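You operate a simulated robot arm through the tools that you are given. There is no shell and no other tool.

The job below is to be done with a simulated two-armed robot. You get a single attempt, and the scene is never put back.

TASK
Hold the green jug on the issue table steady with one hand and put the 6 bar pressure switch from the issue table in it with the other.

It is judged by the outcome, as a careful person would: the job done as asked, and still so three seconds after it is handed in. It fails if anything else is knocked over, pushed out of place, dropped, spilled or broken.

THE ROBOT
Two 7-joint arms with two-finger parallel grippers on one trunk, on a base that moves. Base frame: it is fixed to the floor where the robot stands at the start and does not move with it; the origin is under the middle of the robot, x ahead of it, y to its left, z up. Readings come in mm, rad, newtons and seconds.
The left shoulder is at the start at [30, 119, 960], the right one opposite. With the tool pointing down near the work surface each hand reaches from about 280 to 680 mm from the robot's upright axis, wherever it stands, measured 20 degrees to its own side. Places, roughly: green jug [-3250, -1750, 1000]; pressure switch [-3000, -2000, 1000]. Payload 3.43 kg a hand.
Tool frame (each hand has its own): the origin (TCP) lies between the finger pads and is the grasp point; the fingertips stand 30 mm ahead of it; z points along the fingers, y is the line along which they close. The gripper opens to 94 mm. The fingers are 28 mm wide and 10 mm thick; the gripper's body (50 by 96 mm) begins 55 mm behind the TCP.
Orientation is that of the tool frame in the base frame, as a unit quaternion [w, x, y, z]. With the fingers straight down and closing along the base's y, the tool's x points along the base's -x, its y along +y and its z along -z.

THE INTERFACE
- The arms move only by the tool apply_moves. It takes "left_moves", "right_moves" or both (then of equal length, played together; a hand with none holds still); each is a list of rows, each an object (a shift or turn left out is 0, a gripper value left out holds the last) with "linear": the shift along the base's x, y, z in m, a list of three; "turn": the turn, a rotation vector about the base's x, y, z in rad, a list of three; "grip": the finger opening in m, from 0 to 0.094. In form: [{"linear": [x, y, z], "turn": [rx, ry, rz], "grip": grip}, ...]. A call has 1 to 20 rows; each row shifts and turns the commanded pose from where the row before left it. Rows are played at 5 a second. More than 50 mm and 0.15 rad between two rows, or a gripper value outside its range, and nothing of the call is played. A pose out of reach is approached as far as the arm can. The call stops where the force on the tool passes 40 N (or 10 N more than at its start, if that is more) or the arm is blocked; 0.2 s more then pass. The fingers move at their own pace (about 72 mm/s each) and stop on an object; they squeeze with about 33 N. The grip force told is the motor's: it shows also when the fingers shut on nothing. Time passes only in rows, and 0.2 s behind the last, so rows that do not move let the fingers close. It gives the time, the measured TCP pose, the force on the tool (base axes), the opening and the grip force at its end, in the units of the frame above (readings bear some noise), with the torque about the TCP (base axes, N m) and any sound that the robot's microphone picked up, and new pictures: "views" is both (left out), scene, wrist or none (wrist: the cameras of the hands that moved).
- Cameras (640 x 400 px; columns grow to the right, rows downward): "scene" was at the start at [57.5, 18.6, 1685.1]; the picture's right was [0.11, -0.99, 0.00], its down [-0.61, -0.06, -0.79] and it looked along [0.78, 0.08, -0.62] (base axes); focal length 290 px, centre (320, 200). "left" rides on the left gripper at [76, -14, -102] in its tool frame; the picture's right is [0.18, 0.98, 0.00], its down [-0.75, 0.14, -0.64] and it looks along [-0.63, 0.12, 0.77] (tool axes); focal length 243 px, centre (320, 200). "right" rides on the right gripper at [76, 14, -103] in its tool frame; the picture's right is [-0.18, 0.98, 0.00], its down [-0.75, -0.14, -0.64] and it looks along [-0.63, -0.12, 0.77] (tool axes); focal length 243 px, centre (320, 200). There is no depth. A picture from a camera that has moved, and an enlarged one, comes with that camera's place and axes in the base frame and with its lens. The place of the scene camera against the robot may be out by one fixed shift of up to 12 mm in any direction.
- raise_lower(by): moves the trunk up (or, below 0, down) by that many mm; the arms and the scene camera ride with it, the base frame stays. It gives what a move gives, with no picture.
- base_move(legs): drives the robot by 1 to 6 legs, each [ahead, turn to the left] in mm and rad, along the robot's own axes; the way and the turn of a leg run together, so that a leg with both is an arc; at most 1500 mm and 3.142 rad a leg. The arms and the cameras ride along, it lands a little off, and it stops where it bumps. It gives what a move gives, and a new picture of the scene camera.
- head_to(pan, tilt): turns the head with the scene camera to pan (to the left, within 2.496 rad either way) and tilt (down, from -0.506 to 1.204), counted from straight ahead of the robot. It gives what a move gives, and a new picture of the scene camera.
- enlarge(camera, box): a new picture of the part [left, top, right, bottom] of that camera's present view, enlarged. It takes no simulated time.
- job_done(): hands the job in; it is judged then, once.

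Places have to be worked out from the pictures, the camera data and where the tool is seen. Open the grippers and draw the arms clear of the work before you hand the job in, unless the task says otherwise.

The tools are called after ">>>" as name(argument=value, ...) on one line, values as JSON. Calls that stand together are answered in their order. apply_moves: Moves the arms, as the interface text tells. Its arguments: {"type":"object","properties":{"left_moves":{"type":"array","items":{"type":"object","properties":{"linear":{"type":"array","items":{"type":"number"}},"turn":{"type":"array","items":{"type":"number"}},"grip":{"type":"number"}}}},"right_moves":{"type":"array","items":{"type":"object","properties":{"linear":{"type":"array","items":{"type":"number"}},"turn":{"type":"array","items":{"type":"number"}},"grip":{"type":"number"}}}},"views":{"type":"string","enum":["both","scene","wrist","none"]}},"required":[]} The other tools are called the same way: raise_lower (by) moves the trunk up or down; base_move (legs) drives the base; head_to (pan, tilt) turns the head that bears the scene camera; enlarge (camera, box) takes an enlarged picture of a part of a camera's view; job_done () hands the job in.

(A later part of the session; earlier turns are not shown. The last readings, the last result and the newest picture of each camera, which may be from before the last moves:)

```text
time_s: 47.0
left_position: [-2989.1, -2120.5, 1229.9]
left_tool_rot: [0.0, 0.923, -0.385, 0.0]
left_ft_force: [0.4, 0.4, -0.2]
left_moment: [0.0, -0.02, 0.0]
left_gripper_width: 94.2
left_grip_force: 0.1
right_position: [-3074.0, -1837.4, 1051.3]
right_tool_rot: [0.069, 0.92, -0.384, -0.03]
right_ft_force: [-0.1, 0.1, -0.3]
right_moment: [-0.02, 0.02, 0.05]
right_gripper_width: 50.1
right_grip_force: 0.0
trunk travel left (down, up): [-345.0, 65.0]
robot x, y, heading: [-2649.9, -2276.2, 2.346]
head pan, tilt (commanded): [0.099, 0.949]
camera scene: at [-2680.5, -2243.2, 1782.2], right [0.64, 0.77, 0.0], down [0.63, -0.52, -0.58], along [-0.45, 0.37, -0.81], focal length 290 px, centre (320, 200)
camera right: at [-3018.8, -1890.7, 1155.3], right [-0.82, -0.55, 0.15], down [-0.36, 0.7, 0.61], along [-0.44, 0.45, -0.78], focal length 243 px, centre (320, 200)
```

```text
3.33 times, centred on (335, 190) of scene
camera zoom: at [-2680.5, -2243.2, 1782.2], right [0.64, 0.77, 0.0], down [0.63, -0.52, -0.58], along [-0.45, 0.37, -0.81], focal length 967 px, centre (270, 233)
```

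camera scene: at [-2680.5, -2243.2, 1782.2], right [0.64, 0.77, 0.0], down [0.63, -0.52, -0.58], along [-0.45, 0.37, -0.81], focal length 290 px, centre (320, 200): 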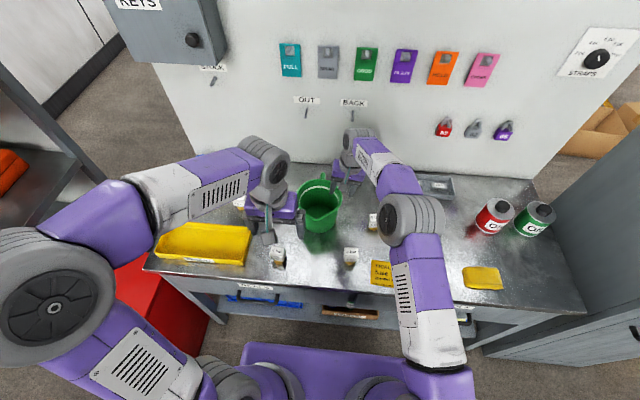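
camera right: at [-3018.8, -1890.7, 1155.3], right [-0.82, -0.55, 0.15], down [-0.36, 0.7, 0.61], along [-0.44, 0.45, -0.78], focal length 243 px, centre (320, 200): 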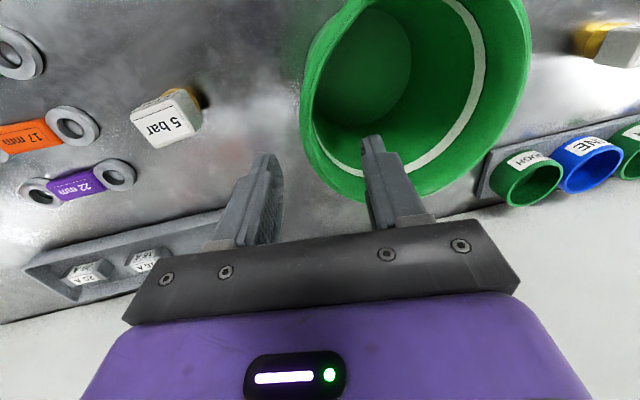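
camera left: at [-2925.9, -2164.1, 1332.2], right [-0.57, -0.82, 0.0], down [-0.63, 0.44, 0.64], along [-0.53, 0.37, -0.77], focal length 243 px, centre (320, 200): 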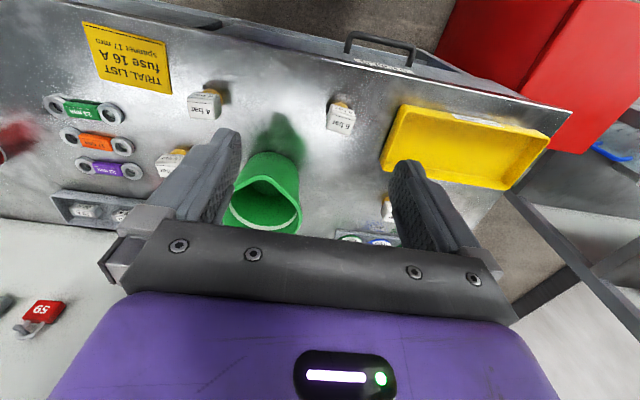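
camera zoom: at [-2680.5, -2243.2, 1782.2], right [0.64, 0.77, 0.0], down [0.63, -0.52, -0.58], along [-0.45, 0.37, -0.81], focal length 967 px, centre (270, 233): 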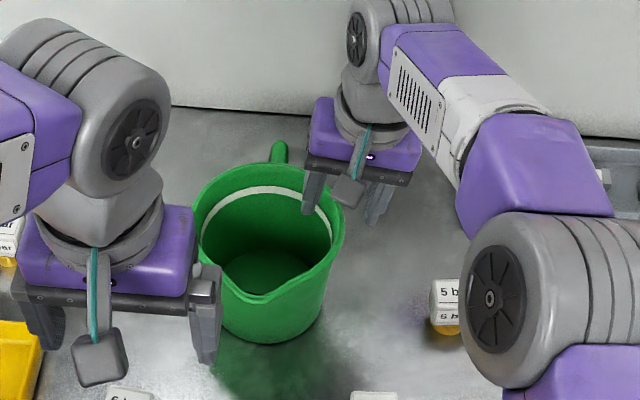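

The fingers straddle the right wall of the jug. I lower 58 mm in small steps, one finger inside and one outside the wall, then check before closing.

>>> apply_moves(right_moves=[{"linear": [0, 0, -0.02]}, {"linear": [0, 0, -0.02]}, {"linear": [0, 0, -0.018]}, {"linear": [0, 0, 0]}], views="both")

>>> enlarge(camera="scene", box=[270, 130, 400, 250])

```text
time_s: 48.0
left_position: [-2989.3, -2120.2, 1230.2]
left_tool_rot: [0.0, 0.923, -0.385, 0.0]
left_ft_force: [0.0, 0.8, 0.4]
left_moment: [0.0, -0.01, -0.02]
left_gripper_width: 94.1
left_grip_force: 0.1
right_position: [-3076.7, -1836.8, 993.8]
right_tool_rot: [0.068, 0.92, -0.384, -0.03]
right_ft_force: [-0.2, 0.6, -0.6]
right_moment: [-0.06, 0.0, 0.0]
right_gripper_width: 49.9
right_grip_force: 0.0
trunk travel left (down, up): [-345.0, 65.0]
robot x, y, heading: [-2645.3, -2277.3, 2.351]
head pan, tilt (commanded): [0.099, 0.949]
camera scene: at [-2680.5, -2243.2, 1782.2], right [0.64, 0.77, 0.0], down [0.63, -0.52, -0.58], along [-0.45, 0.37, -0.81], focal length 290 px, centre (320, 200)
camera right: at [-3021.4, -1889.1, 1097.0], right [-0.82, -0.55, 0.15], down [-0.36, 0.7, 0.61], along [-0.44, 0.45, -0.78], focal length 243 px, centre (320, 200)
```

scene: 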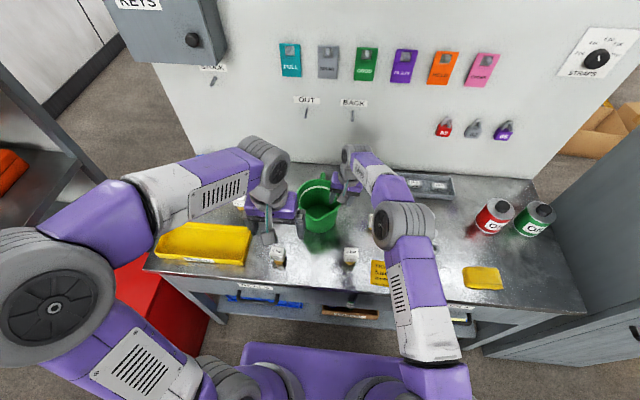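
right: 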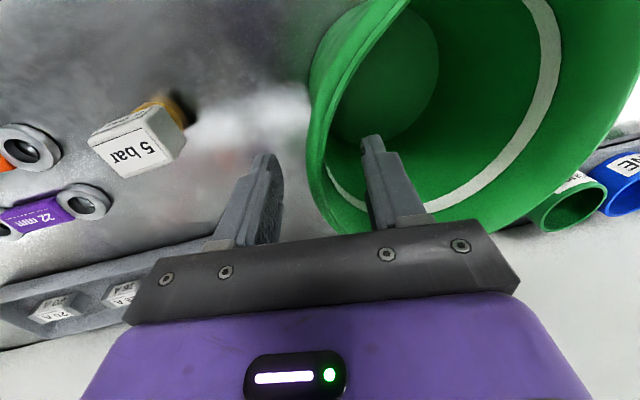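

```text
3.33 times, centred on (335, 190) of scene
camera zoom: at [-2680.5, -2243.2, 1782.2], right [0.64, 0.77, 0.0], down [0.63, -0.52, -0.58], along [-0.45, 0.37, -0.81], focal length 967 px, centre (270, 233)
```

zoom: 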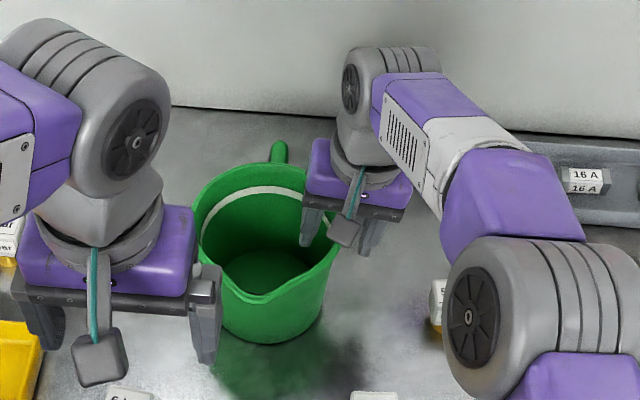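

The wall lies midway between the fingers and no force shows. I close the right gripper gradually onto the wall.

>>> apply_moves(right_moves=[{"grip": 0.035}, {"grip": 0.025}, {"grip": 0.016}, {"grip": 0.01}, {"grip": 0.005}, {"grip": 0.0}, {"grip": 0.0}, {"grip": 0.0}], views="both")

>>> enlarge(camera="scene", box=[270, 130, 400, 250])

```text
time_s: 49.8
left_position: [-2990.5, -2120.0, 1230.6]
left_tool_rot: [0.0, 0.923, -0.385, 0.0]
left_ft_force: [0.3, -0.1, -0.4]
left_moment: [0.04, -0.01, 0.01]
left_gripper_width: 94.0
left_grip_force: 0.0
right_position: [-3077.4, -1834.6, 993.4]
right_tool_rot: [0.069, 0.92, -0.384, -0.028]
right_ft_force: [0.5, -0.9, -2.7]
right_moment: [0.08, -0.14, -0.03]
right_gripper_width: 6.9
right_grip_force: 33.0
trunk travel left (down, up): [-345.0, 65.0]
robot x, y, heading: [-2646.9, -2277.5, 2.348]
head pan, tilt (commanded): [0.099, 0.949]
camera scene: at [-2680.9, -2242.9, 1782.2], right [0.64, 0.77, 0.0], down [0.63, -0.52, -0.58], along [-0.45, 0.37, -0.81], focal length 290 px, centre (320, 200)
camera right: at [-3021.6, -1889.1, 1096.8], right [-0.82, -0.55, 0.15], down [-0.36, 0.7, 0.61], along [-0.44, 0.45, -0.78], focal length 243 px, centre (320, 200)
```

scene: 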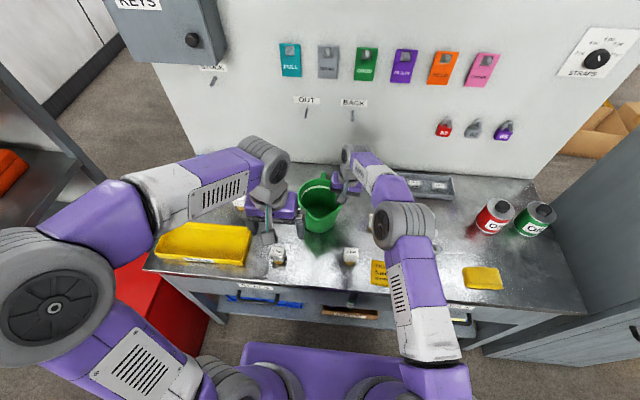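
right: 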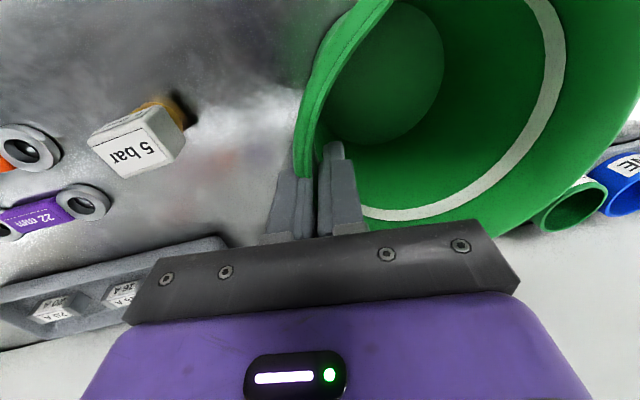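

```text
3.33 times, centred on (335, 190) of scene
camera zoom: at [-2680.9, -2242.9, 1782.2], right [0.64, 0.77, 0.0], down [0.63, -0.52, -0.58], along [-0.45, 0.37, -0.81], focal length 967 px, centre (270, 233)
```

zoom: 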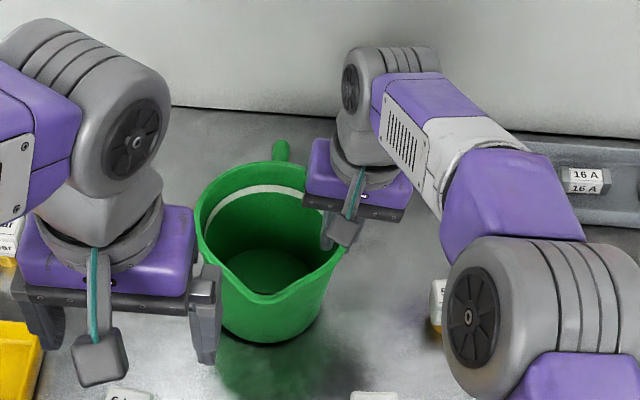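

The right hand grips the jug wall (opening 6.9 mm, 33 N) and the jug stands in place. Now I move the left hand above the 6 bar switch at about (-3087,-2097), turned slightly to match its faces.

>>> apply_moves(left_moves=[{"linear": [-0.0325, 0.0076, -0.03], "turn": [0, 0, -0.023], "grip": 0.08}, {"linear": [-0.0325, 0.0076, -0.04], "turn": [0, 0, -0.023]}, {"linear": [-0.0325, 0.0076, -0.04], "turn": [0, 0, -0.023]}, {"linear": [0, 0, -0.045]}, {"linear": [0, 0, -0.045]}, {"linear": [0, 0, 0]}], views="both")

>>> enlarge(camera="left", box=[220, 60, 420, 200])

```text
refused: row 2 steps farther than a row can; nothing moved
```

```text
2.86 times, centred on (320, 130) of left
camera zoom: at [-2925.2, -2163.6, 1332.4], right [-0.57, -0.82, 0.0], down [-0.63, 0.44, 0.64], along [-0.53, 0.37, -0.77], focal length 693 px, centre (320, 400)
```

zoom: 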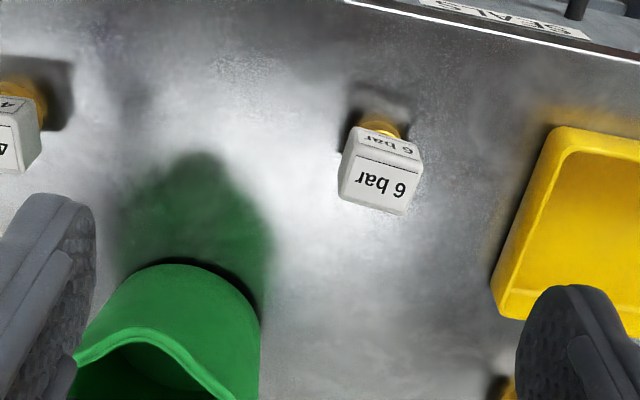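

A row stepped more than 50 mm; nothing moved. I repeat with smaller steps.

>>> apply_moves(left_moves=[{"linear": [-0.0325, 0.0076, -0.03], "turn": [0, 0, -0.023], "grip": 0.08}, {"linear": [-0.0325, 0.0076, -0.03], "turn": [0, 0, -0.023]}, {"linear": [-0.0325, 0.0076, -0.03], "turn": [0, 0, -0.023]}, {"linear": [0, 0, -0.04]}, {"linear": [0, 0, -0.04]}, {"linear": [0, 0, -0.04]}, {"linear": [0, 0, 0]}], views="both")

>>> enlarge(camera="left", box=[220, 60, 420, 200])

```text
time_s: 51.4
left_position: [-3086.7, -2098.7, 1020.7]
left_tool_rot: [0.001, 0.909, -0.417, -0.001]
left_ft_force: [-0.3, -0.4, -0.1]
left_moment: [-0.02, 0.03, -0.01]
left_gripper_width: 80.3
left_grip_force: 0.0
right_position: [-3074.9, -1835.9, 993.4]
right_tool_rot: [0.07, 0.92, -0.385, -0.029]
right_ft_force: [-0.6, -0.3, -2.5]
right_moment: [0.06, -0.13, 0.04]
right_gripper_width: 6.8
right_grip_force: 32.9
trunk travel left (down, up): [-345.0, 65.0]
robot x, y, heading: [-2643.9, -2278.5, 2.351]
head pan, tilt (commanded): [0.099, 0.949]
camera scene: at [-2680.4, -2243.4, 1782.2], right [0.64, 0.77, 0.0], down [0.63, -0.52, -0.58], along [-0.45, 0.37, -0.81], focal length 290 px, centre (320, 200)
camera left: at [-3025.5, -2145.4, 1123.8], right [-0.62, -0.78, 0.0], down [-0.6, 0.48, 0.64], along [-0.5, 0.4, -0.77], focal length 243 px, centre (320, 200)
```

scene: 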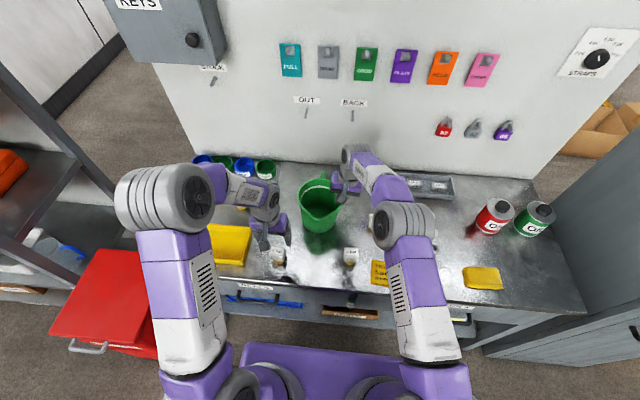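
left: 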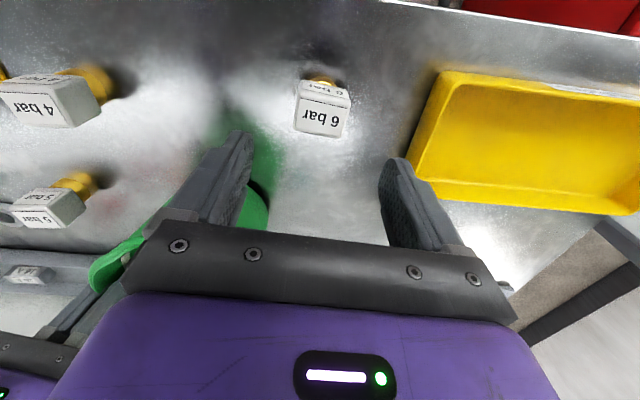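

```text
2.86 times, centred on (320, 130) of left
camera zoom: at [-3025.5, -2145.4, 1123.8], right [-0.62, -0.78, 0.0], down [-0.6, 0.48, 0.64], along [-0.5, 0.4, -0.77], focal length 693 px, centre (320, 400)
```

zoom: 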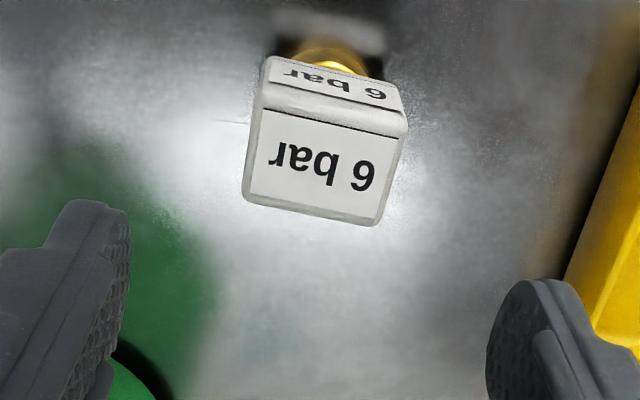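

The switch centre is confirmed at (-3087,-2098), top z≈924, and the fingers are aligned with it. I descend to TCP z≈914 in small steps, staying clear of the table.

>>> apply_moves(left_moves=[{"linear": [0, 0, -0.03]}, {"linear": [0, 0, -0.03]}, {"linear": [0, 0, -0.025]}, {"linear": [0, 0, -0.012]}, {"linear": [0, 0, -0.01]}, {"linear": [0, 0, 0]}], views="both")

>>> enlarge(camera="left", box=[200, 80, 440, 250])

>>> enlarge(camera="scene", box=[220, 160, 360, 280])

```text
time_s: 52.8
left_position: [-3086.9, -2098.7, 912.3]
left_tool_rot: [0.0, 0.909, -0.417, 0.001]
left_ft_force: [0.3, -0.2, -0.6]
left_moment: [-0.02, 0.02, -0.01]
left_gripper_width: 79.9
left_grip_force: 0.1
right_position: [-3075.0, -1835.6, 993.5]
right_tool_rot: [0.069, 0.921, -0.383, -0.03]
right_ft_force: [0.5, -0.3, -1.8]
right_moment: [0.04, -0.11, 0.01]
right_gripper_width: 6.9
right_grip_force: 32.9
trunk travel left (down, up): [-345.0, 65.0]
robot x, y, heading: [-2648.3, -2276.5, 2.352]
head pan, tilt (commanded): [0.099, 0.949]
camera scene: at [-2680.7, -2243.0, 1782.2], right [0.64, 0.77, 0.0], down [0.63, -0.52, -0.58], along [-0.45, 0.37, -0.81], focal length 290 px, centre (320, 200)
camera left: at [-3025.2, -2145.9, 1015.5], right [-0.62, -0.78, 0.0], down [-0.6, 0.48, 0.64], along [-0.5, 0.4, -0.77], focal length 243 px, centre (320, 200)
```

scene: 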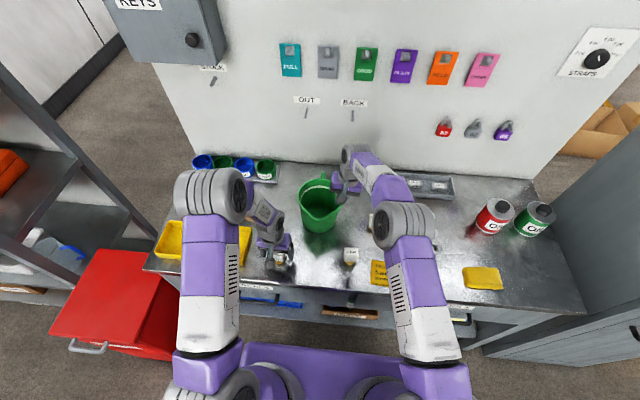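
left: 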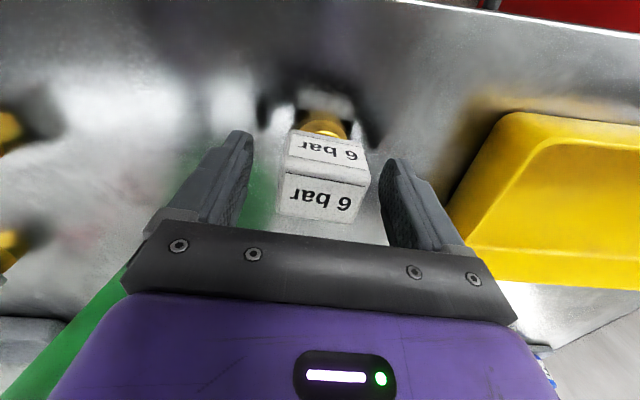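

```text
2.35 times, centred on (320, 165) of left
camera zoom: at [-3025.2, -2145.9, 1015.5], right [-0.62, -0.78, 0.0], down [-0.6, 0.48, 0.64], along [-0.5, 0.4, -0.77], focal length 571 px, centre (320, 282)
```

zoom: 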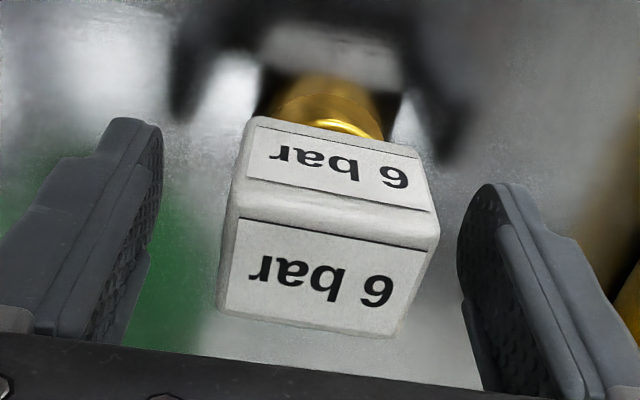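

```text
3.33 times, centred on (290, 220) of scene
camera zoom: at [-2680.7, -2243.0, 1782.2], right [0.64, 0.77, 0.0], down [0.63, -0.52, -0.58], along [-0.45, 0.37, -0.81], focal length 967 px, centre (420, 133)
```

zoom: 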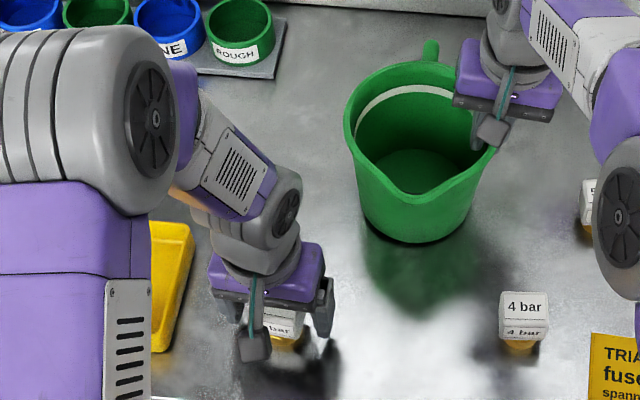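

The 6 bar cube sits centred between the left fingers. I close gradually and let the grip settle.

>>> apply_moves(left_moves=[{"grip": 0.06}, {"grip": 0.05}, {"grip": 0.044}, {"grip": 0.038}, {"grip": 0.03}, {"grip": 0.02}, {"grip": 0.02}], views="wrist")

```text
time_s: 54.4
left_position: [-3086.3, -2097.8, 913.8]
left_tool_rot: [0.0, 0.909, -0.417, 0.0]
left_ft_force: [-1.2, -0.7, -0.4]
left_moment: [0.01, 0.01, 0.01]
left_gripper_width: 50.1
left_grip_force: 32.8
right_position: [-3075.9, -1835.7, 992.4]
right_tool_rot: [0.069, 0.92, -0.384, -0.029]
right_ft_force: [0.2, 0.3, -2.2]
right_moment: [0.14, -0.13, -0.01]
right_gripper_width: 7.0
right_grip_force: 33.3
trunk travel left (down, up): [-345.0, 65.0]
robot x, y, heading: [-2645.9, -2277.9, 2.349]
head pan, tilt (commanded): [0.099, 0.949]
camera left: at [-3025.2, -2145.8, 1015.7], right [-0.62, -0.78, 0.0], down [-0.6, 0.48, 0.64], along [-0.5, 0.4, -0.77], focal length 243 px, centre (320, 200)
```

left: 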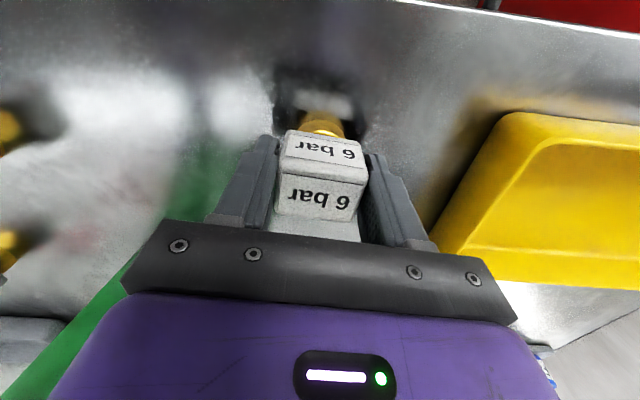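

The left hand holds the switch (50 mm, 33 N). I lift it straight up, first a little, and check the load and picture.

>>> apply_moves(left_moves=[{"linear": [0, 0, 0.01]}, {"linear": [0, 0, 0.02]}, {"linear": [0, 0, 0.03]}, {"linear": [0, 0, 0.04]}, {"linear": [0, 0, 0.04]}, {"linear": [0, 0, 0.04]}, {"linear": [0, 0, 0.01]}, {"linear": [0, 0, 0]}], views="both")

>>> enlarge(camera="left", box=[200, 80, 440, 250])

>>> enlarge(camera="scene", box=[220, 130, 380, 280])

```text
time_s: 56.1
left_position: [-3086.3, -2095.2, 1101.1]
left_tool_rot: [0.0, 0.909, -0.418, -0.001]
left_ft_force: [-0.3, -0.5, -2.5]
left_moment: [0.02, -0.04, 0.0]
left_gripper_width: 50.1
left_grip_force: 33.0
right_position: [-3077.0, -1836.7, 993.3]
right_tool_rot: [0.069, 0.92, -0.385, -0.029]
right_ft_force: [-0.2, 0.7, -1.7]
right_moment: [0.04, -0.14, -0.02]
right_gripper_width: 7.1
right_grip_force: 33.6
trunk travel left (down, up): [-345.0, 65.0]
robot x, y, heading: [-2648.2, -2277.7, 2.351]
head pan, tilt (commanded): [0.099, 0.949]
camera scene: at [-2680.9, -2242.9, 1782.2], right [0.64, 0.77, 0.0], down [0.63, -0.52, -0.58], along [-0.45, 0.37, -0.81], focal length 290 px, centre (320, 200)
camera left: at [-3025.2, -2144.2, 1202.8], right [-0.62, -0.78, 0.0], down [-0.6, 0.48, 0.64], along [-0.5, 0.4, -0.77], focal length 243 px, centre (320, 200)
```

scene: 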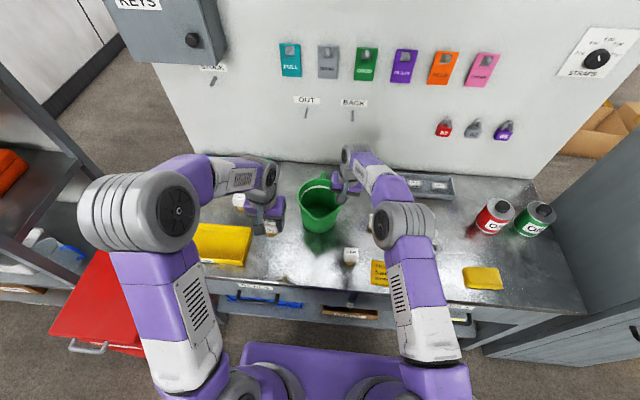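
left: 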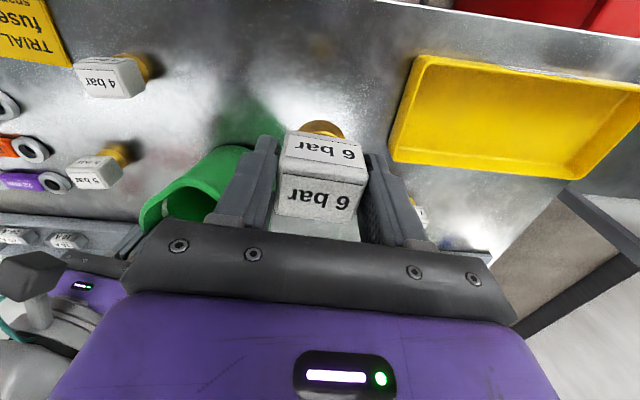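

```text
2.35 times, centred on (320, 165) of left
camera zoom: at [-3025.2, -2144.2, 1202.8], right [-0.62, -0.78, 0.0], down [-0.6, 0.48, 0.64], along [-0.5, 0.4, -0.77], focal length 571 px, centre (320, 282)
```

zoom: 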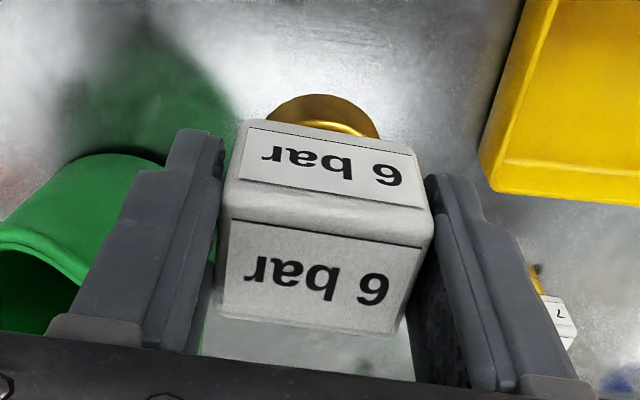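

```text
2.67 times, centred on (300, 205) of scene
camera zoom: at [-2680.9, -2242.9, 1782.2], right [0.64, 0.77, 0.0], down [0.63, -0.52, -0.58], along [-0.45, 0.37, -0.81], focal length 774 px, centre (373, 187)
```

zoom: 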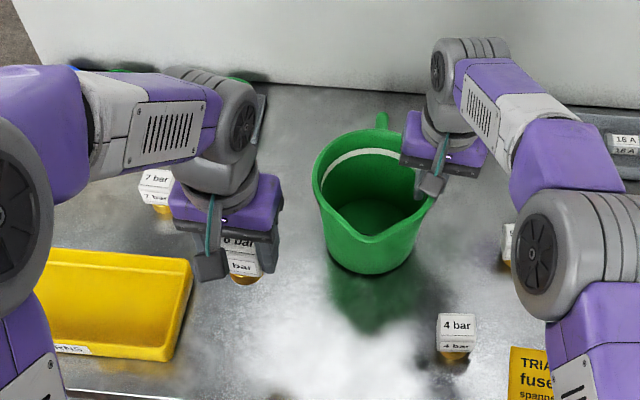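

The switch is lifted cleanly (about 2 N). I now turn the left hand by -1.5 rad about the vertical, so its wide side lies front-to-back and it can go into the jug beside the right hand.

>>> apply_moves(left_moves=[{"turn": [0, 0, -0.136]}, {"turn": [0, 0, -0.136]}, {"turn": [0, 0, -0.136]}, {"turn": [0, 0, -0.136]}, {"turn": [0, 0, -0.136]}], views="scene")

```text
time_s: 57.4
left_position: [-3087.6, -2097.6, 1101.2]
left_tool_rot: [0.0, 0.717, -0.697, 0.0]
left_ft_force: [-0.5, 0.1, -1.7]
left_moment: [0.02, -0.02, -0.03]
left_gripper_width: 50.1
left_grip_force: 33.1
right_position: [-3075.3, -1836.3, 992.9]
right_tool_rot: [0.069, 0.92, -0.384, -0.029]
right_ft_force: [-0.2, 0.4, -1.4]
right_moment: [0.08, -0.1, 0.01]
right_gripper_width: 7.0
right_grip_force: 32.9
trunk travel left (down, up): [-345.0, 65.0]
robot x, y, heading: [-2653.1, -2273.9, 2.353]
head pan, tilt (commanded): [0.099, 0.949]
camera scene: at [-2681.1, -2242.8, 1782.2], right [0.64, 0.77, 0.0], down [0.63, -0.52, -0.58], along [-0.45, 0.37, -0.81], focal length 290 px, centre (320, 200)
```

scene: 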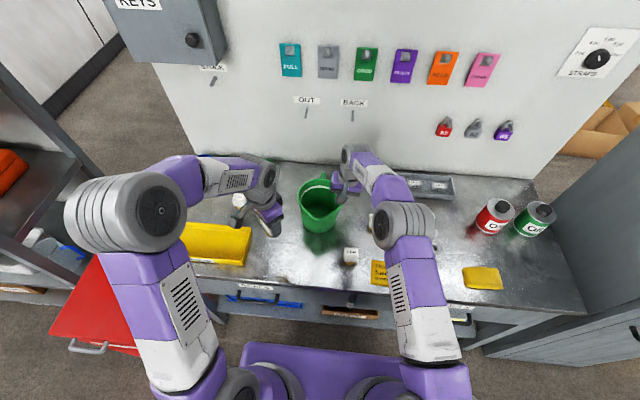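

The turn goes well so far with the hand in place. I finish the remaining 0.82 rad.

>>> apply_moves(left_moves=[{"turn": [0, 0, -0.136]}, {"turn": [0, 0, -0.136]}, {"turn": [0, 0, -0.136]}, {"turn": [0, 0, -0.136]}, {"turn": [0, 0, -0.136]}, {"turn": [0, 0, -0.136]}, {"turn": [0, 0, 0]}], views="both")

>>> enlarge(camera="scene", box=[220, 130, 380, 280])

```text
time_s: 59.0
left_position: [-3085.4, -2097.5, 1101.8]
left_tool_rot: [0.0, -0.382, 0.924, 0.0]
left_ft_force: [-0.2, 0.1, -1.8]
left_moment: [-0.03, 0.01, 0.03]
left_gripper_width: 50.0
left_grip_force: 33.2
right_position: [-3075.5, -1835.6, 993.9]
right_tool_rot: [0.07, 0.92, -0.384, -0.029]
right_ft_force: [0.6, 0.3, -1.7]
right_moment: [0.04, -0.12, -0.01]
right_gripper_width: 7.1
right_grip_force: 33.6
trunk travel left (down, up): [-345.0, 65.0]
robot x, y, heading: [-2649.4, -2272.3, 2.349]
head pan, tilt (commanded): [0.099, 0.949]
camera scene: at [-2681.0, -2242.8, 1782.2], right [0.64, 0.77, 0.0], down [0.63, -0.52, -0.58], along [-0.45, 0.37, -0.81], focal length 290 px, centre (320, 200)
camera left: at [-3129.9, -2160.8, 1203.7], right [-0.82, 0.57, 0.0], down [0.43, 0.63, 0.64], along [0.36, 0.53, -0.77], focal length 243 px, centre (320, 200)
```

scene: 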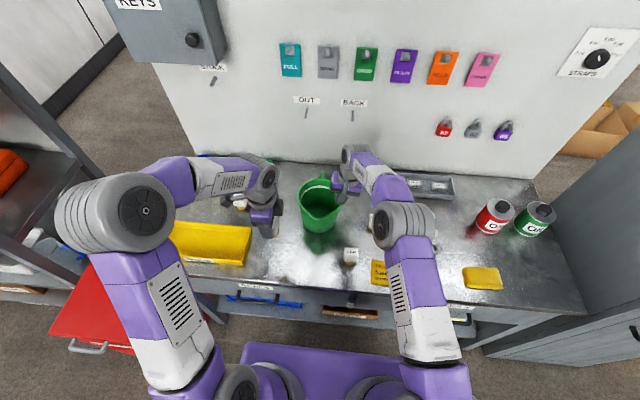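
left: 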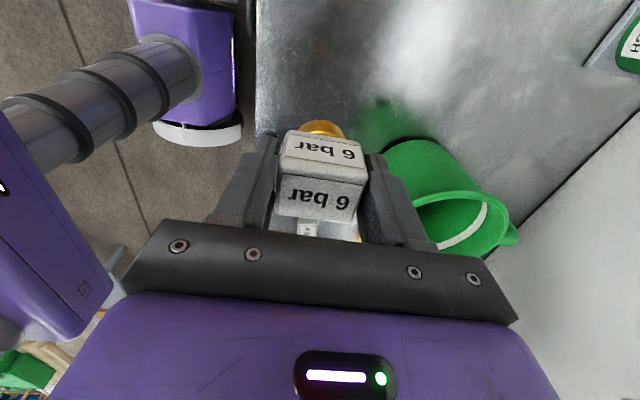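

```text
2.67 times, centred on (300, 205) of scene
camera zoom: at [-2681.0, -2242.8, 1782.2], right [0.64, 0.77, 0.0], down [0.63, -0.52, -0.58], along [-0.45, 0.37, -0.81], focal length 774 px, centre (373, 187)
```

zoom: 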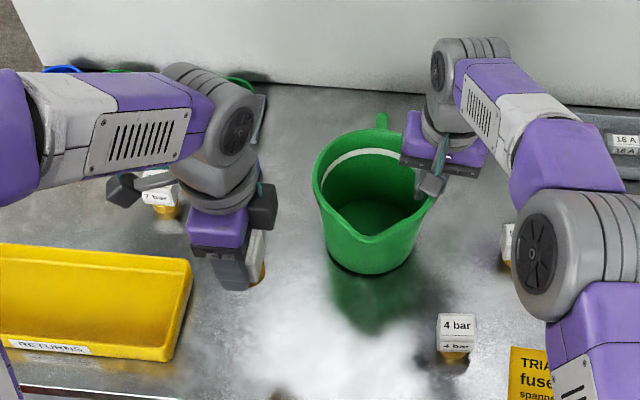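

The hand is turned; its camera is now on the left. I also see a small dark box on the hand's right side, so I look closer at it before bringing it near the right hand.

>>> enlarge(camera="scene", box=[235, 150, 355, 240])

>>> enlarge(camera="right", box=[260, 0, 640, 240])

```text
4.44 times, centred on (295, 195) of scene
camera zoom: at [-2681.0, -2242.8, 1782.2], right [0.64, 0.77, 0.0], down [0.63, -0.52, -0.58], along [-0.45, 0.37, -0.81], focal length 1290 px, centre (431, 222)
```

zoom: 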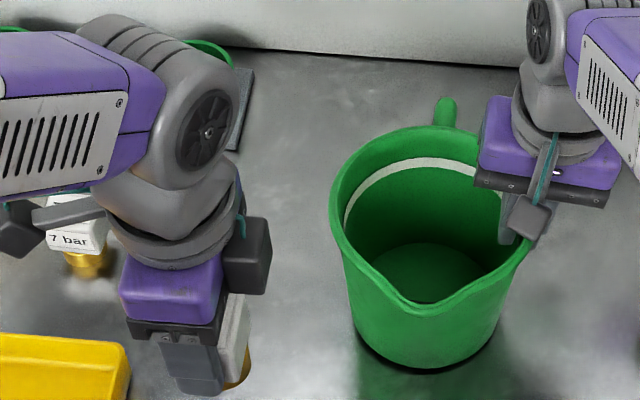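

```text
1.67 times, centred on (450, 120) of right
camera zoom: at [-3021.6, -1889.0, 1096.9], right [-0.82, -0.55, 0.15], down [-0.36, 0.7, 0.61], along [-0.44, 0.45, -0.78], focal length 404 px, centre (103, 333)
```

zoom: 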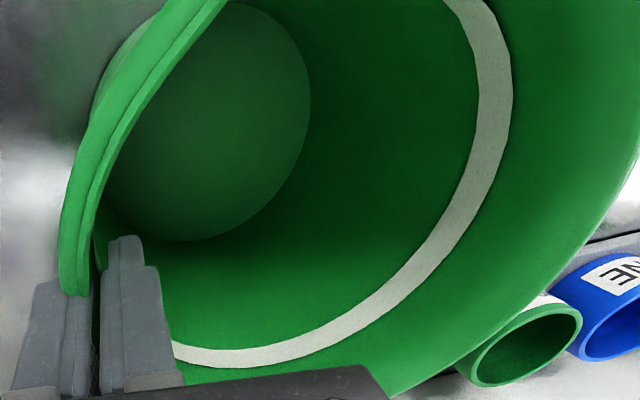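

There is a box protruding about 26 mm on the hand's right side, so I plan to lean the left hand to the left (~0.25 rad) while lowering. First I measure where the jug is now from the left wrist view.

>>> enlarge(camera="left", box=[370, 110, 540, 270])

```text
2.50 times, centred on (455, 190) of left
camera zoom: at [-3129.9, -2160.8, 1203.7], right [-0.82, 0.57, 0.0], down [0.43, 0.63, 0.64], along [0.36, 0.53, -0.77], focal length 606 px, centre (-18, 225)
```

zoom: 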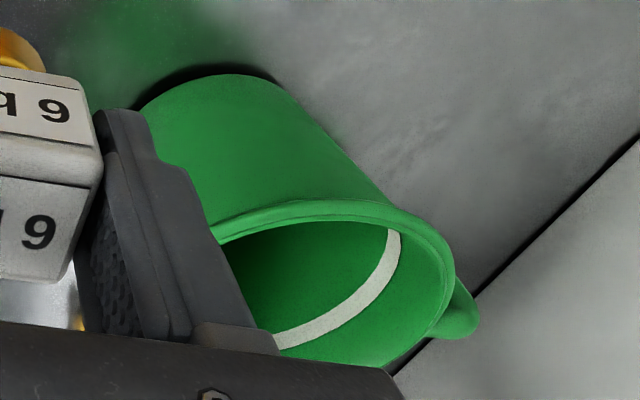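

The jug axis is at about (-3122,-1887), so I put the left TCP over (-3139,-1904), a little left of the axis. I lean the hand left by 0.25 rad, then carry the switch over the jug mouth, staying 45 mm above the rim.

>>> apply_moves(left_moves=[{"turn": [0.0879, -0.0889, 0]}, {"turn": [0.0879, -0.0889, 0], "linear": [0, 0, 0.01]}, {"linear": [-0.0107, 0.0386, 0]}, {"linear": [-0.0107, 0.0386, 0]}, {"linear": [-0.0107, 0.0386, 0]}, {"linear": [0, 0, 0]}], views="both")

>>> enlarge(camera="scene", box=[235, 120, 395, 240])

```text
time_s: 60.4
left_position: [-3118.0, -1984.5, 1111.8]
left_tool_rot: [0.116, -0.38, 0.917, 0.047]
left_ft_force: [0.2, 0.4, -1.3]
left_moment: [0.01, 0.02, 0.01]
left_gripper_width: 49.9
left_grip_force: 33.3
right_position: [-3076.3, -1836.4, 992.8]
right_tool_rot: [0.069, 0.92, -0.384, -0.028]
right_ft_force: [0.4, -0.3, -1.6]
right_moment: [0.1, -0.14, 0.03]
right_gripper_width: 6.7
right_grip_force: 32.6
trunk travel left (down, up): [-345.0, 65.0]
robot x, y, heading: [-2649.3, -2275.4, 2.35]
head pan, tilt (commanded): [0.099, 0.949]
camera scene: at [-2680.7, -2244.0, 1782.2], right [0.64, 0.77, 0.0], down [0.63, -0.52, -0.58], along [-0.45, 0.37, -0.81], focal length 290 px, centre (320, 200)
camera left: at [-3177.3, -2064.1, 1192.1], right [-0.82, 0.57, -0.05], down [0.3, 0.5, 0.81], along [0.48, 0.65, -0.59], focal length 243 px, centre (320, 200)
```

scene: 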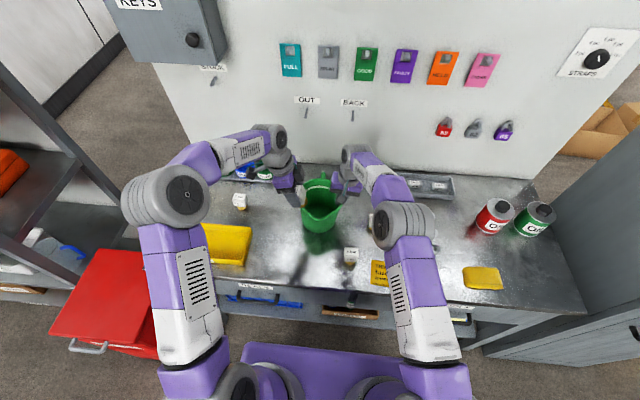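
left: 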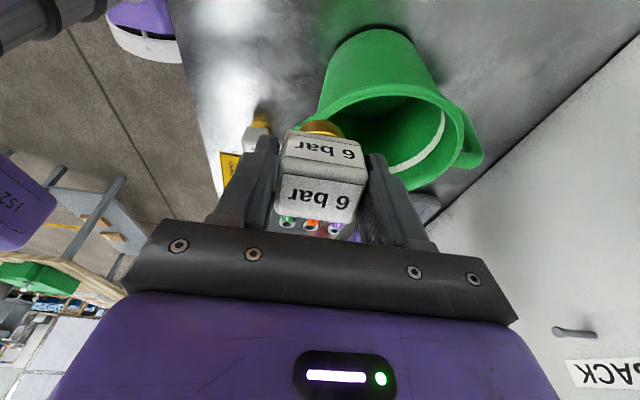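

```text
3.33 times, centred on (315, 180) of scene
camera zoom: at [-2680.7, -2244.0, 1782.2], right [0.64, 0.77, 0.0], down [0.63, -0.52, -0.58], along [-0.45, 0.37, -0.81], focal length 967 px, centre (337, 267)
```

zoom: 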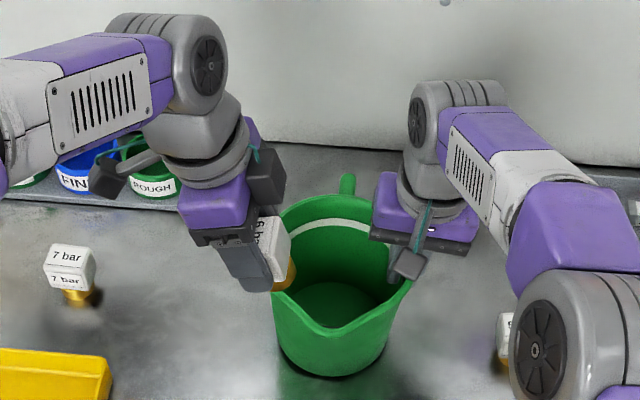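

The lean works and there is ample room to the right hand. I carry on the remaining (-21, +80) mm to be over the mouth.

>>> apply_moves(left_moves=[{"linear": [-0.007, 0.0267, 0]}, {"linear": [-0.007, 0.0267, 0]}, {"linear": [-0.007, 0.0267, 0]}, {"linear": [0, 0, 0]}], views="both")

>>> enlarge(camera="scene", box=[245, 120, 405, 240])

>>> enlarge(camera="right", box=[240, 0, 640, 240])

```text
time_s: 61.4
left_position: [-3138.0, -1904.2, 1112.4]
left_tool_rot: [0.117, -0.379, 0.917, 0.047]
left_ft_force: [0.6, -0.6, -1.9]
left_moment: [0.02, 0.01, 0.0]
left_gripper_width: 50.0
left_grip_force: 32.5
right_position: [-3076.2, -1836.5, 992.8]
right_tool_rot: [0.07, 0.92, -0.384, -0.029]
right_ft_force: [1.3, 0.7, -1.6]
right_moment: [0.08, -0.14, 0.02]
right_gripper_width: 7.0
right_grip_force: 33.2
trunk travel left (down, up): [-345.0, 65.0]
robot x, y, heading: [-2646.7, -2277.1, 2.359]
head pan, tilt (commanded): [0.099, 0.949]
camera scene: at [-2680.8, -2243.7, 1782.2], right [0.64, 0.77, 0.0], down [0.63, -0.52, -0.58], along [-0.45, 0.37, -0.81], focal length 290 px, centre (320, 200)
camera left: at [-3198.1, -1983.0, 1192.5], right [-0.82, 0.57, -0.05], down [0.3, 0.5, 0.81], along [0.48, 0.65, -0.59], focal length 243 px, centre (320, 200)
```

scene: 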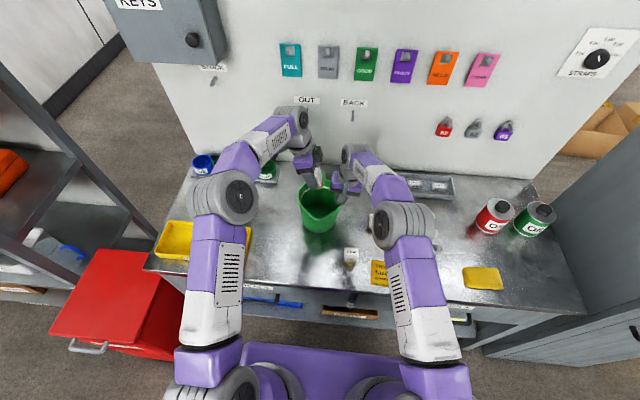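
left: 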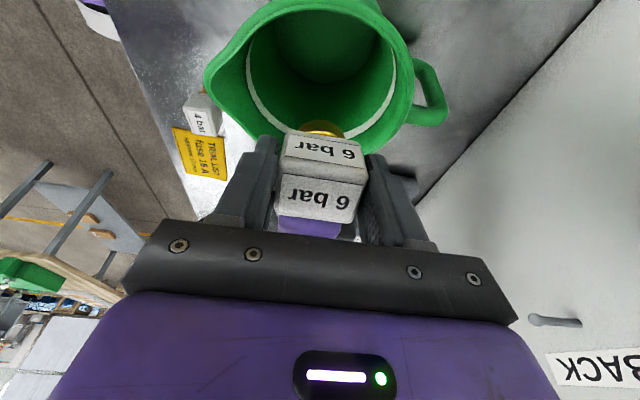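

```text
3.33 times, centred on (325, 180) of scene
camera zoom: at [-2680.8, -2243.7, 1782.2], right [0.64, 0.77, 0.0], down [0.63, -0.52, -0.58], along [-0.45, 0.37, -0.81], focal length 967 px, centre (303, 267)
```

zoom: 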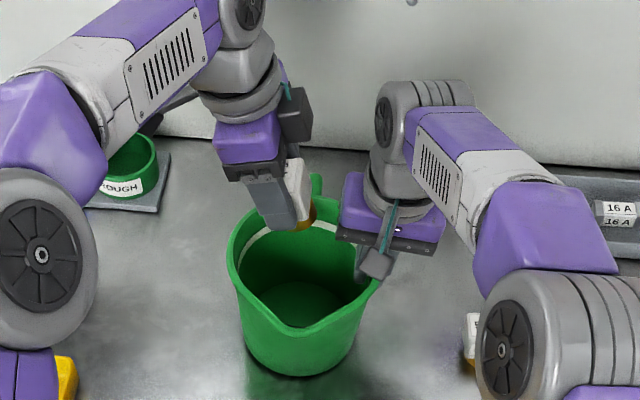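

```text
1.60 times, centred on (440, 120) of right
camera zoom: at [-3021.6, -1889.7, 1097.1], right [-0.82, -0.55, 0.15], down [-0.36, 0.7, 0.61], along [-0.44, 0.45, -0.78], focal length 388 px, centre (128, 328)
```

zoom: 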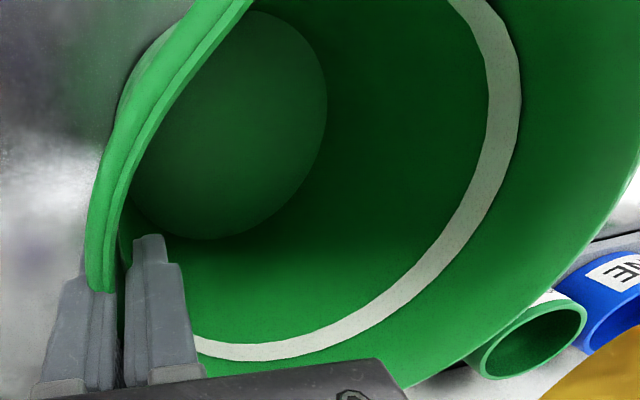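

The switch hangs over the mouth, jug where expected. I lower straight down in steps to TCP z≈995 and check clearances on both sides.

>>> apply_moves(left_moves=[{"linear": [0, 0, -0.03]}, {"linear": [0, 0, -0.03]}, {"linear": [0, 0, -0.03]}, {"linear": [0, 0, -0.027]}, {"linear": [0, 0, 0]}], views="both")

>>> enlarge(camera="scene", box=[245, 120, 405, 240])

>>> enlarge(camera="right", box=[240, 0, 640, 240])

```text
time_s: 62.5
left_position: [-3138.2, -1904.0, 992.4]
left_tool_rot: [0.116, -0.38, 0.917, 0.047]
left_ft_force: [-0.1, -0.3, -2.2]
left_moment: [0.0, 0.03, 0.0]
left_gripper_width: 50.0
left_grip_force: 33.4
right_position: [-3077.1, -1834.6, 992.8]
right_tool_rot: [0.069, 0.92, -0.384, -0.029]
right_ft_force: [-0.3, 0.1, -2.1]
right_moment: [0.1, -0.1, 0.04]
right_gripper_width: 6.8
right_grip_force: 32.9
trunk travel left (down, up): [-345.0, 65.0]
robot x, y, heading: [-2647.4, -2274.5, 2.353]
head pan, tilt (commanded): [0.099, 0.949]
camera scene: at [-2680.7, -2242.9, 1782.2], right [0.64, 0.77, 0.0], down [0.63, -0.52, -0.58], along [-0.45, 0.37, -0.81], focal length 290 px, centre (320, 200)
camera left: at [-3197.9, -1983.3, 1073.3], right [-0.82, 0.57, -0.05], down [0.3, 0.5, 0.81], along [0.48, 0.65, -0.59], focal length 243 px, centre (320, 200)
```

scene: 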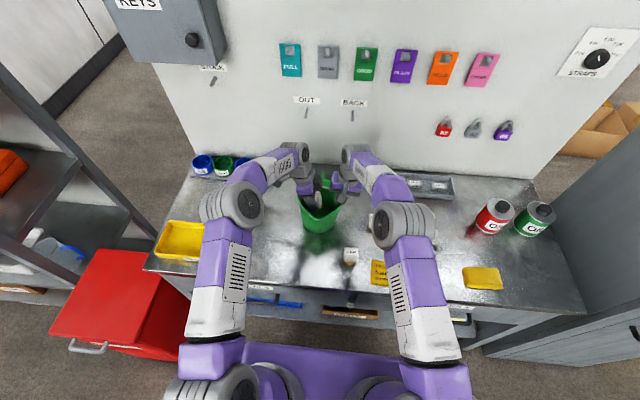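
left: 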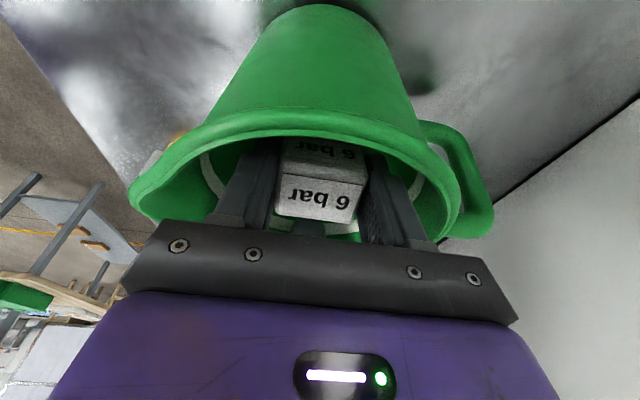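

```text
3.33 times, centred on (325, 180) of scene
camera zoom: at [-2680.7, -2242.9, 1782.2], right [0.64, 0.77, 0.0], down [0.63, -0.52, -0.58], along [-0.45, 0.37, -0.81], focal length 967 px, centre (303, 267)
```

zoom: 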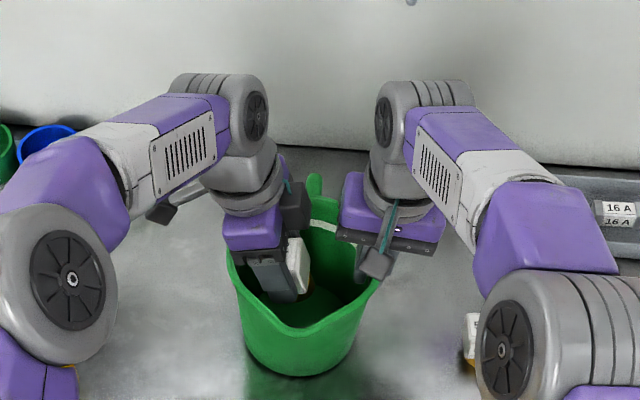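

```text
1.60 times, centred on (440, 120) of right
camera zoom: at [-3021.5, -1889.1, 1097.0], right [-0.82, -0.55, 0.15], down [-0.36, 0.7, 0.61], along [-0.44, 0.45, -0.78], focal length 388 px, centre (128, 328)
```

zoom: 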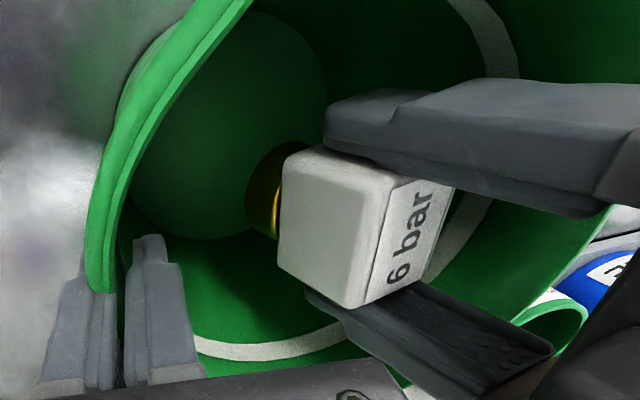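

Right wrist view shows the switch inside the mouth with clear space around it; gap between hands is about 28 mm. The left gripper body's corner will stay about 11 mm above the rim if I go down another 25 mm, so I do that.

>>> apply_moves(left_moves=[{"linear": [0, 0, -0.01]}, {"linear": [0, 0, -0.01]}, {"linear": [0, 0, -0.006]}, {"linear": [0, 0, 0]}], views="both")

>>> enlarge(camera="scene", box=[265, 130, 375, 230])

>>> enlarge(camera="right", box=[240, 0, 640, 240])

```text
time_s: 63.5
left_position: [-3139.3, -1901.0, 965.3]
left_tool_rot: [0.116, -0.381, 0.916, 0.047]
left_ft_force: [-0.8, -0.6, -2.0]
left_moment: [-0.03, 0.0, 0.02]
left_gripper_width: 50.0
left_grip_force: 33.6
right_position: [-3076.4, -1835.3, 993.8]
right_tool_rot: [0.069, 0.92, -0.384, -0.03]
right_ft_force: [-0.9, 0.6, -1.4]
right_moment: [0.06, -0.11, 0.0]
right_gripper_width: 6.9
right_grip_force: 32.5
trunk travel left (down, up): [-345.0, 65.0]
robot x, y, heading: [-2645.2, -2279.1, 2.35]
head pan, tilt (commanded): [0.099, 0.949]
camera scene: at [-2681.0, -2242.8, 1782.2], right [0.64, 0.77, 0.0], down [0.63, -0.52, -0.58], along [-0.45, 0.37, -0.81], focal length 290 px, centre (320, 200)
camera left: at [-3199.1, -1981.6, 1047.5], right [-0.82, 0.57, -0.05], down [0.3, 0.5, 0.81], along [0.48, 0.65, -0.59], focal length 243 px, centre (320, 200)
```

scene: 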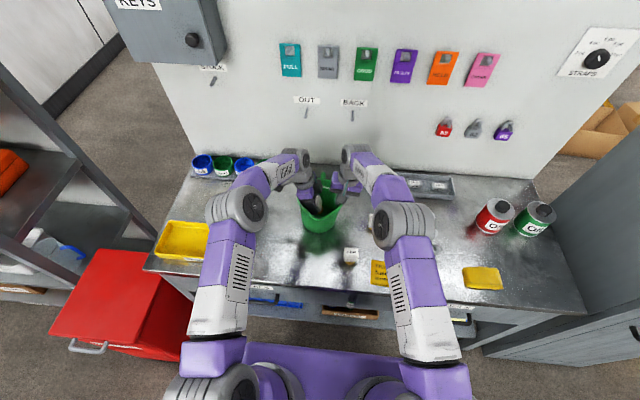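
left: 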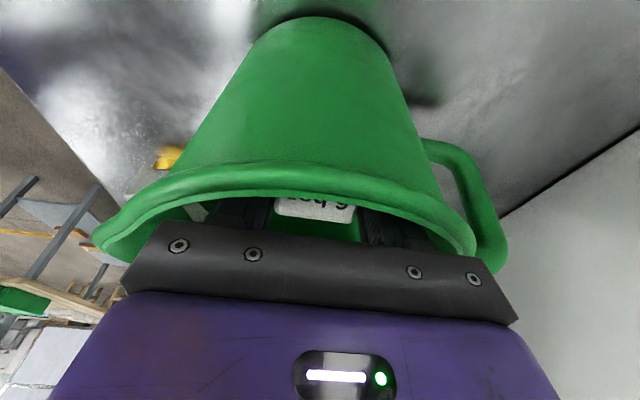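

```text
4.00 times, centred on (320, 180) of scene
camera zoom: at [-2681.0, -2242.8, 1782.2], right [0.64, 0.77, 0.0], down [0.63, -0.52, -0.58], along [-0.45, 0.37, -0.81], focal length 1161 px, centre (320, 280)
```

zoom: 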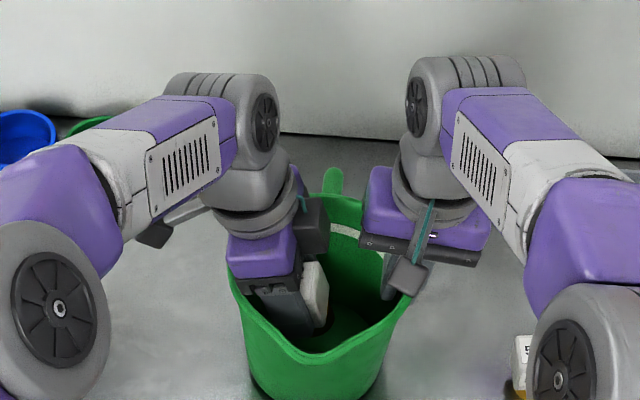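

```text
1.60 times, centred on (440, 120) of right
camera zoom: at [-3021.7, -1889.0, 1096.9], right [-0.82, -0.55, 0.15], down [-0.36, 0.7, 0.61], along [-0.44, 0.45, -0.78], focal length 388 px, centre (128, 328)
```

zoom: 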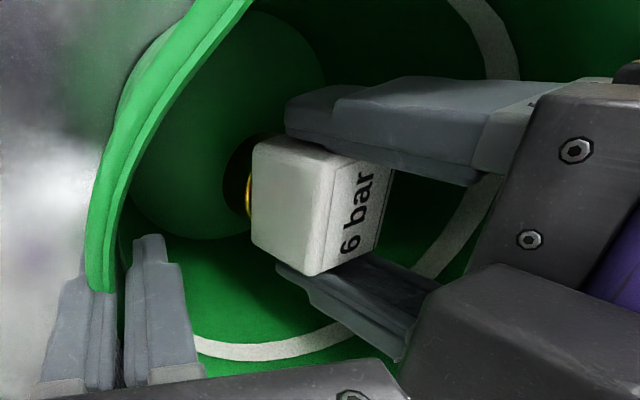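

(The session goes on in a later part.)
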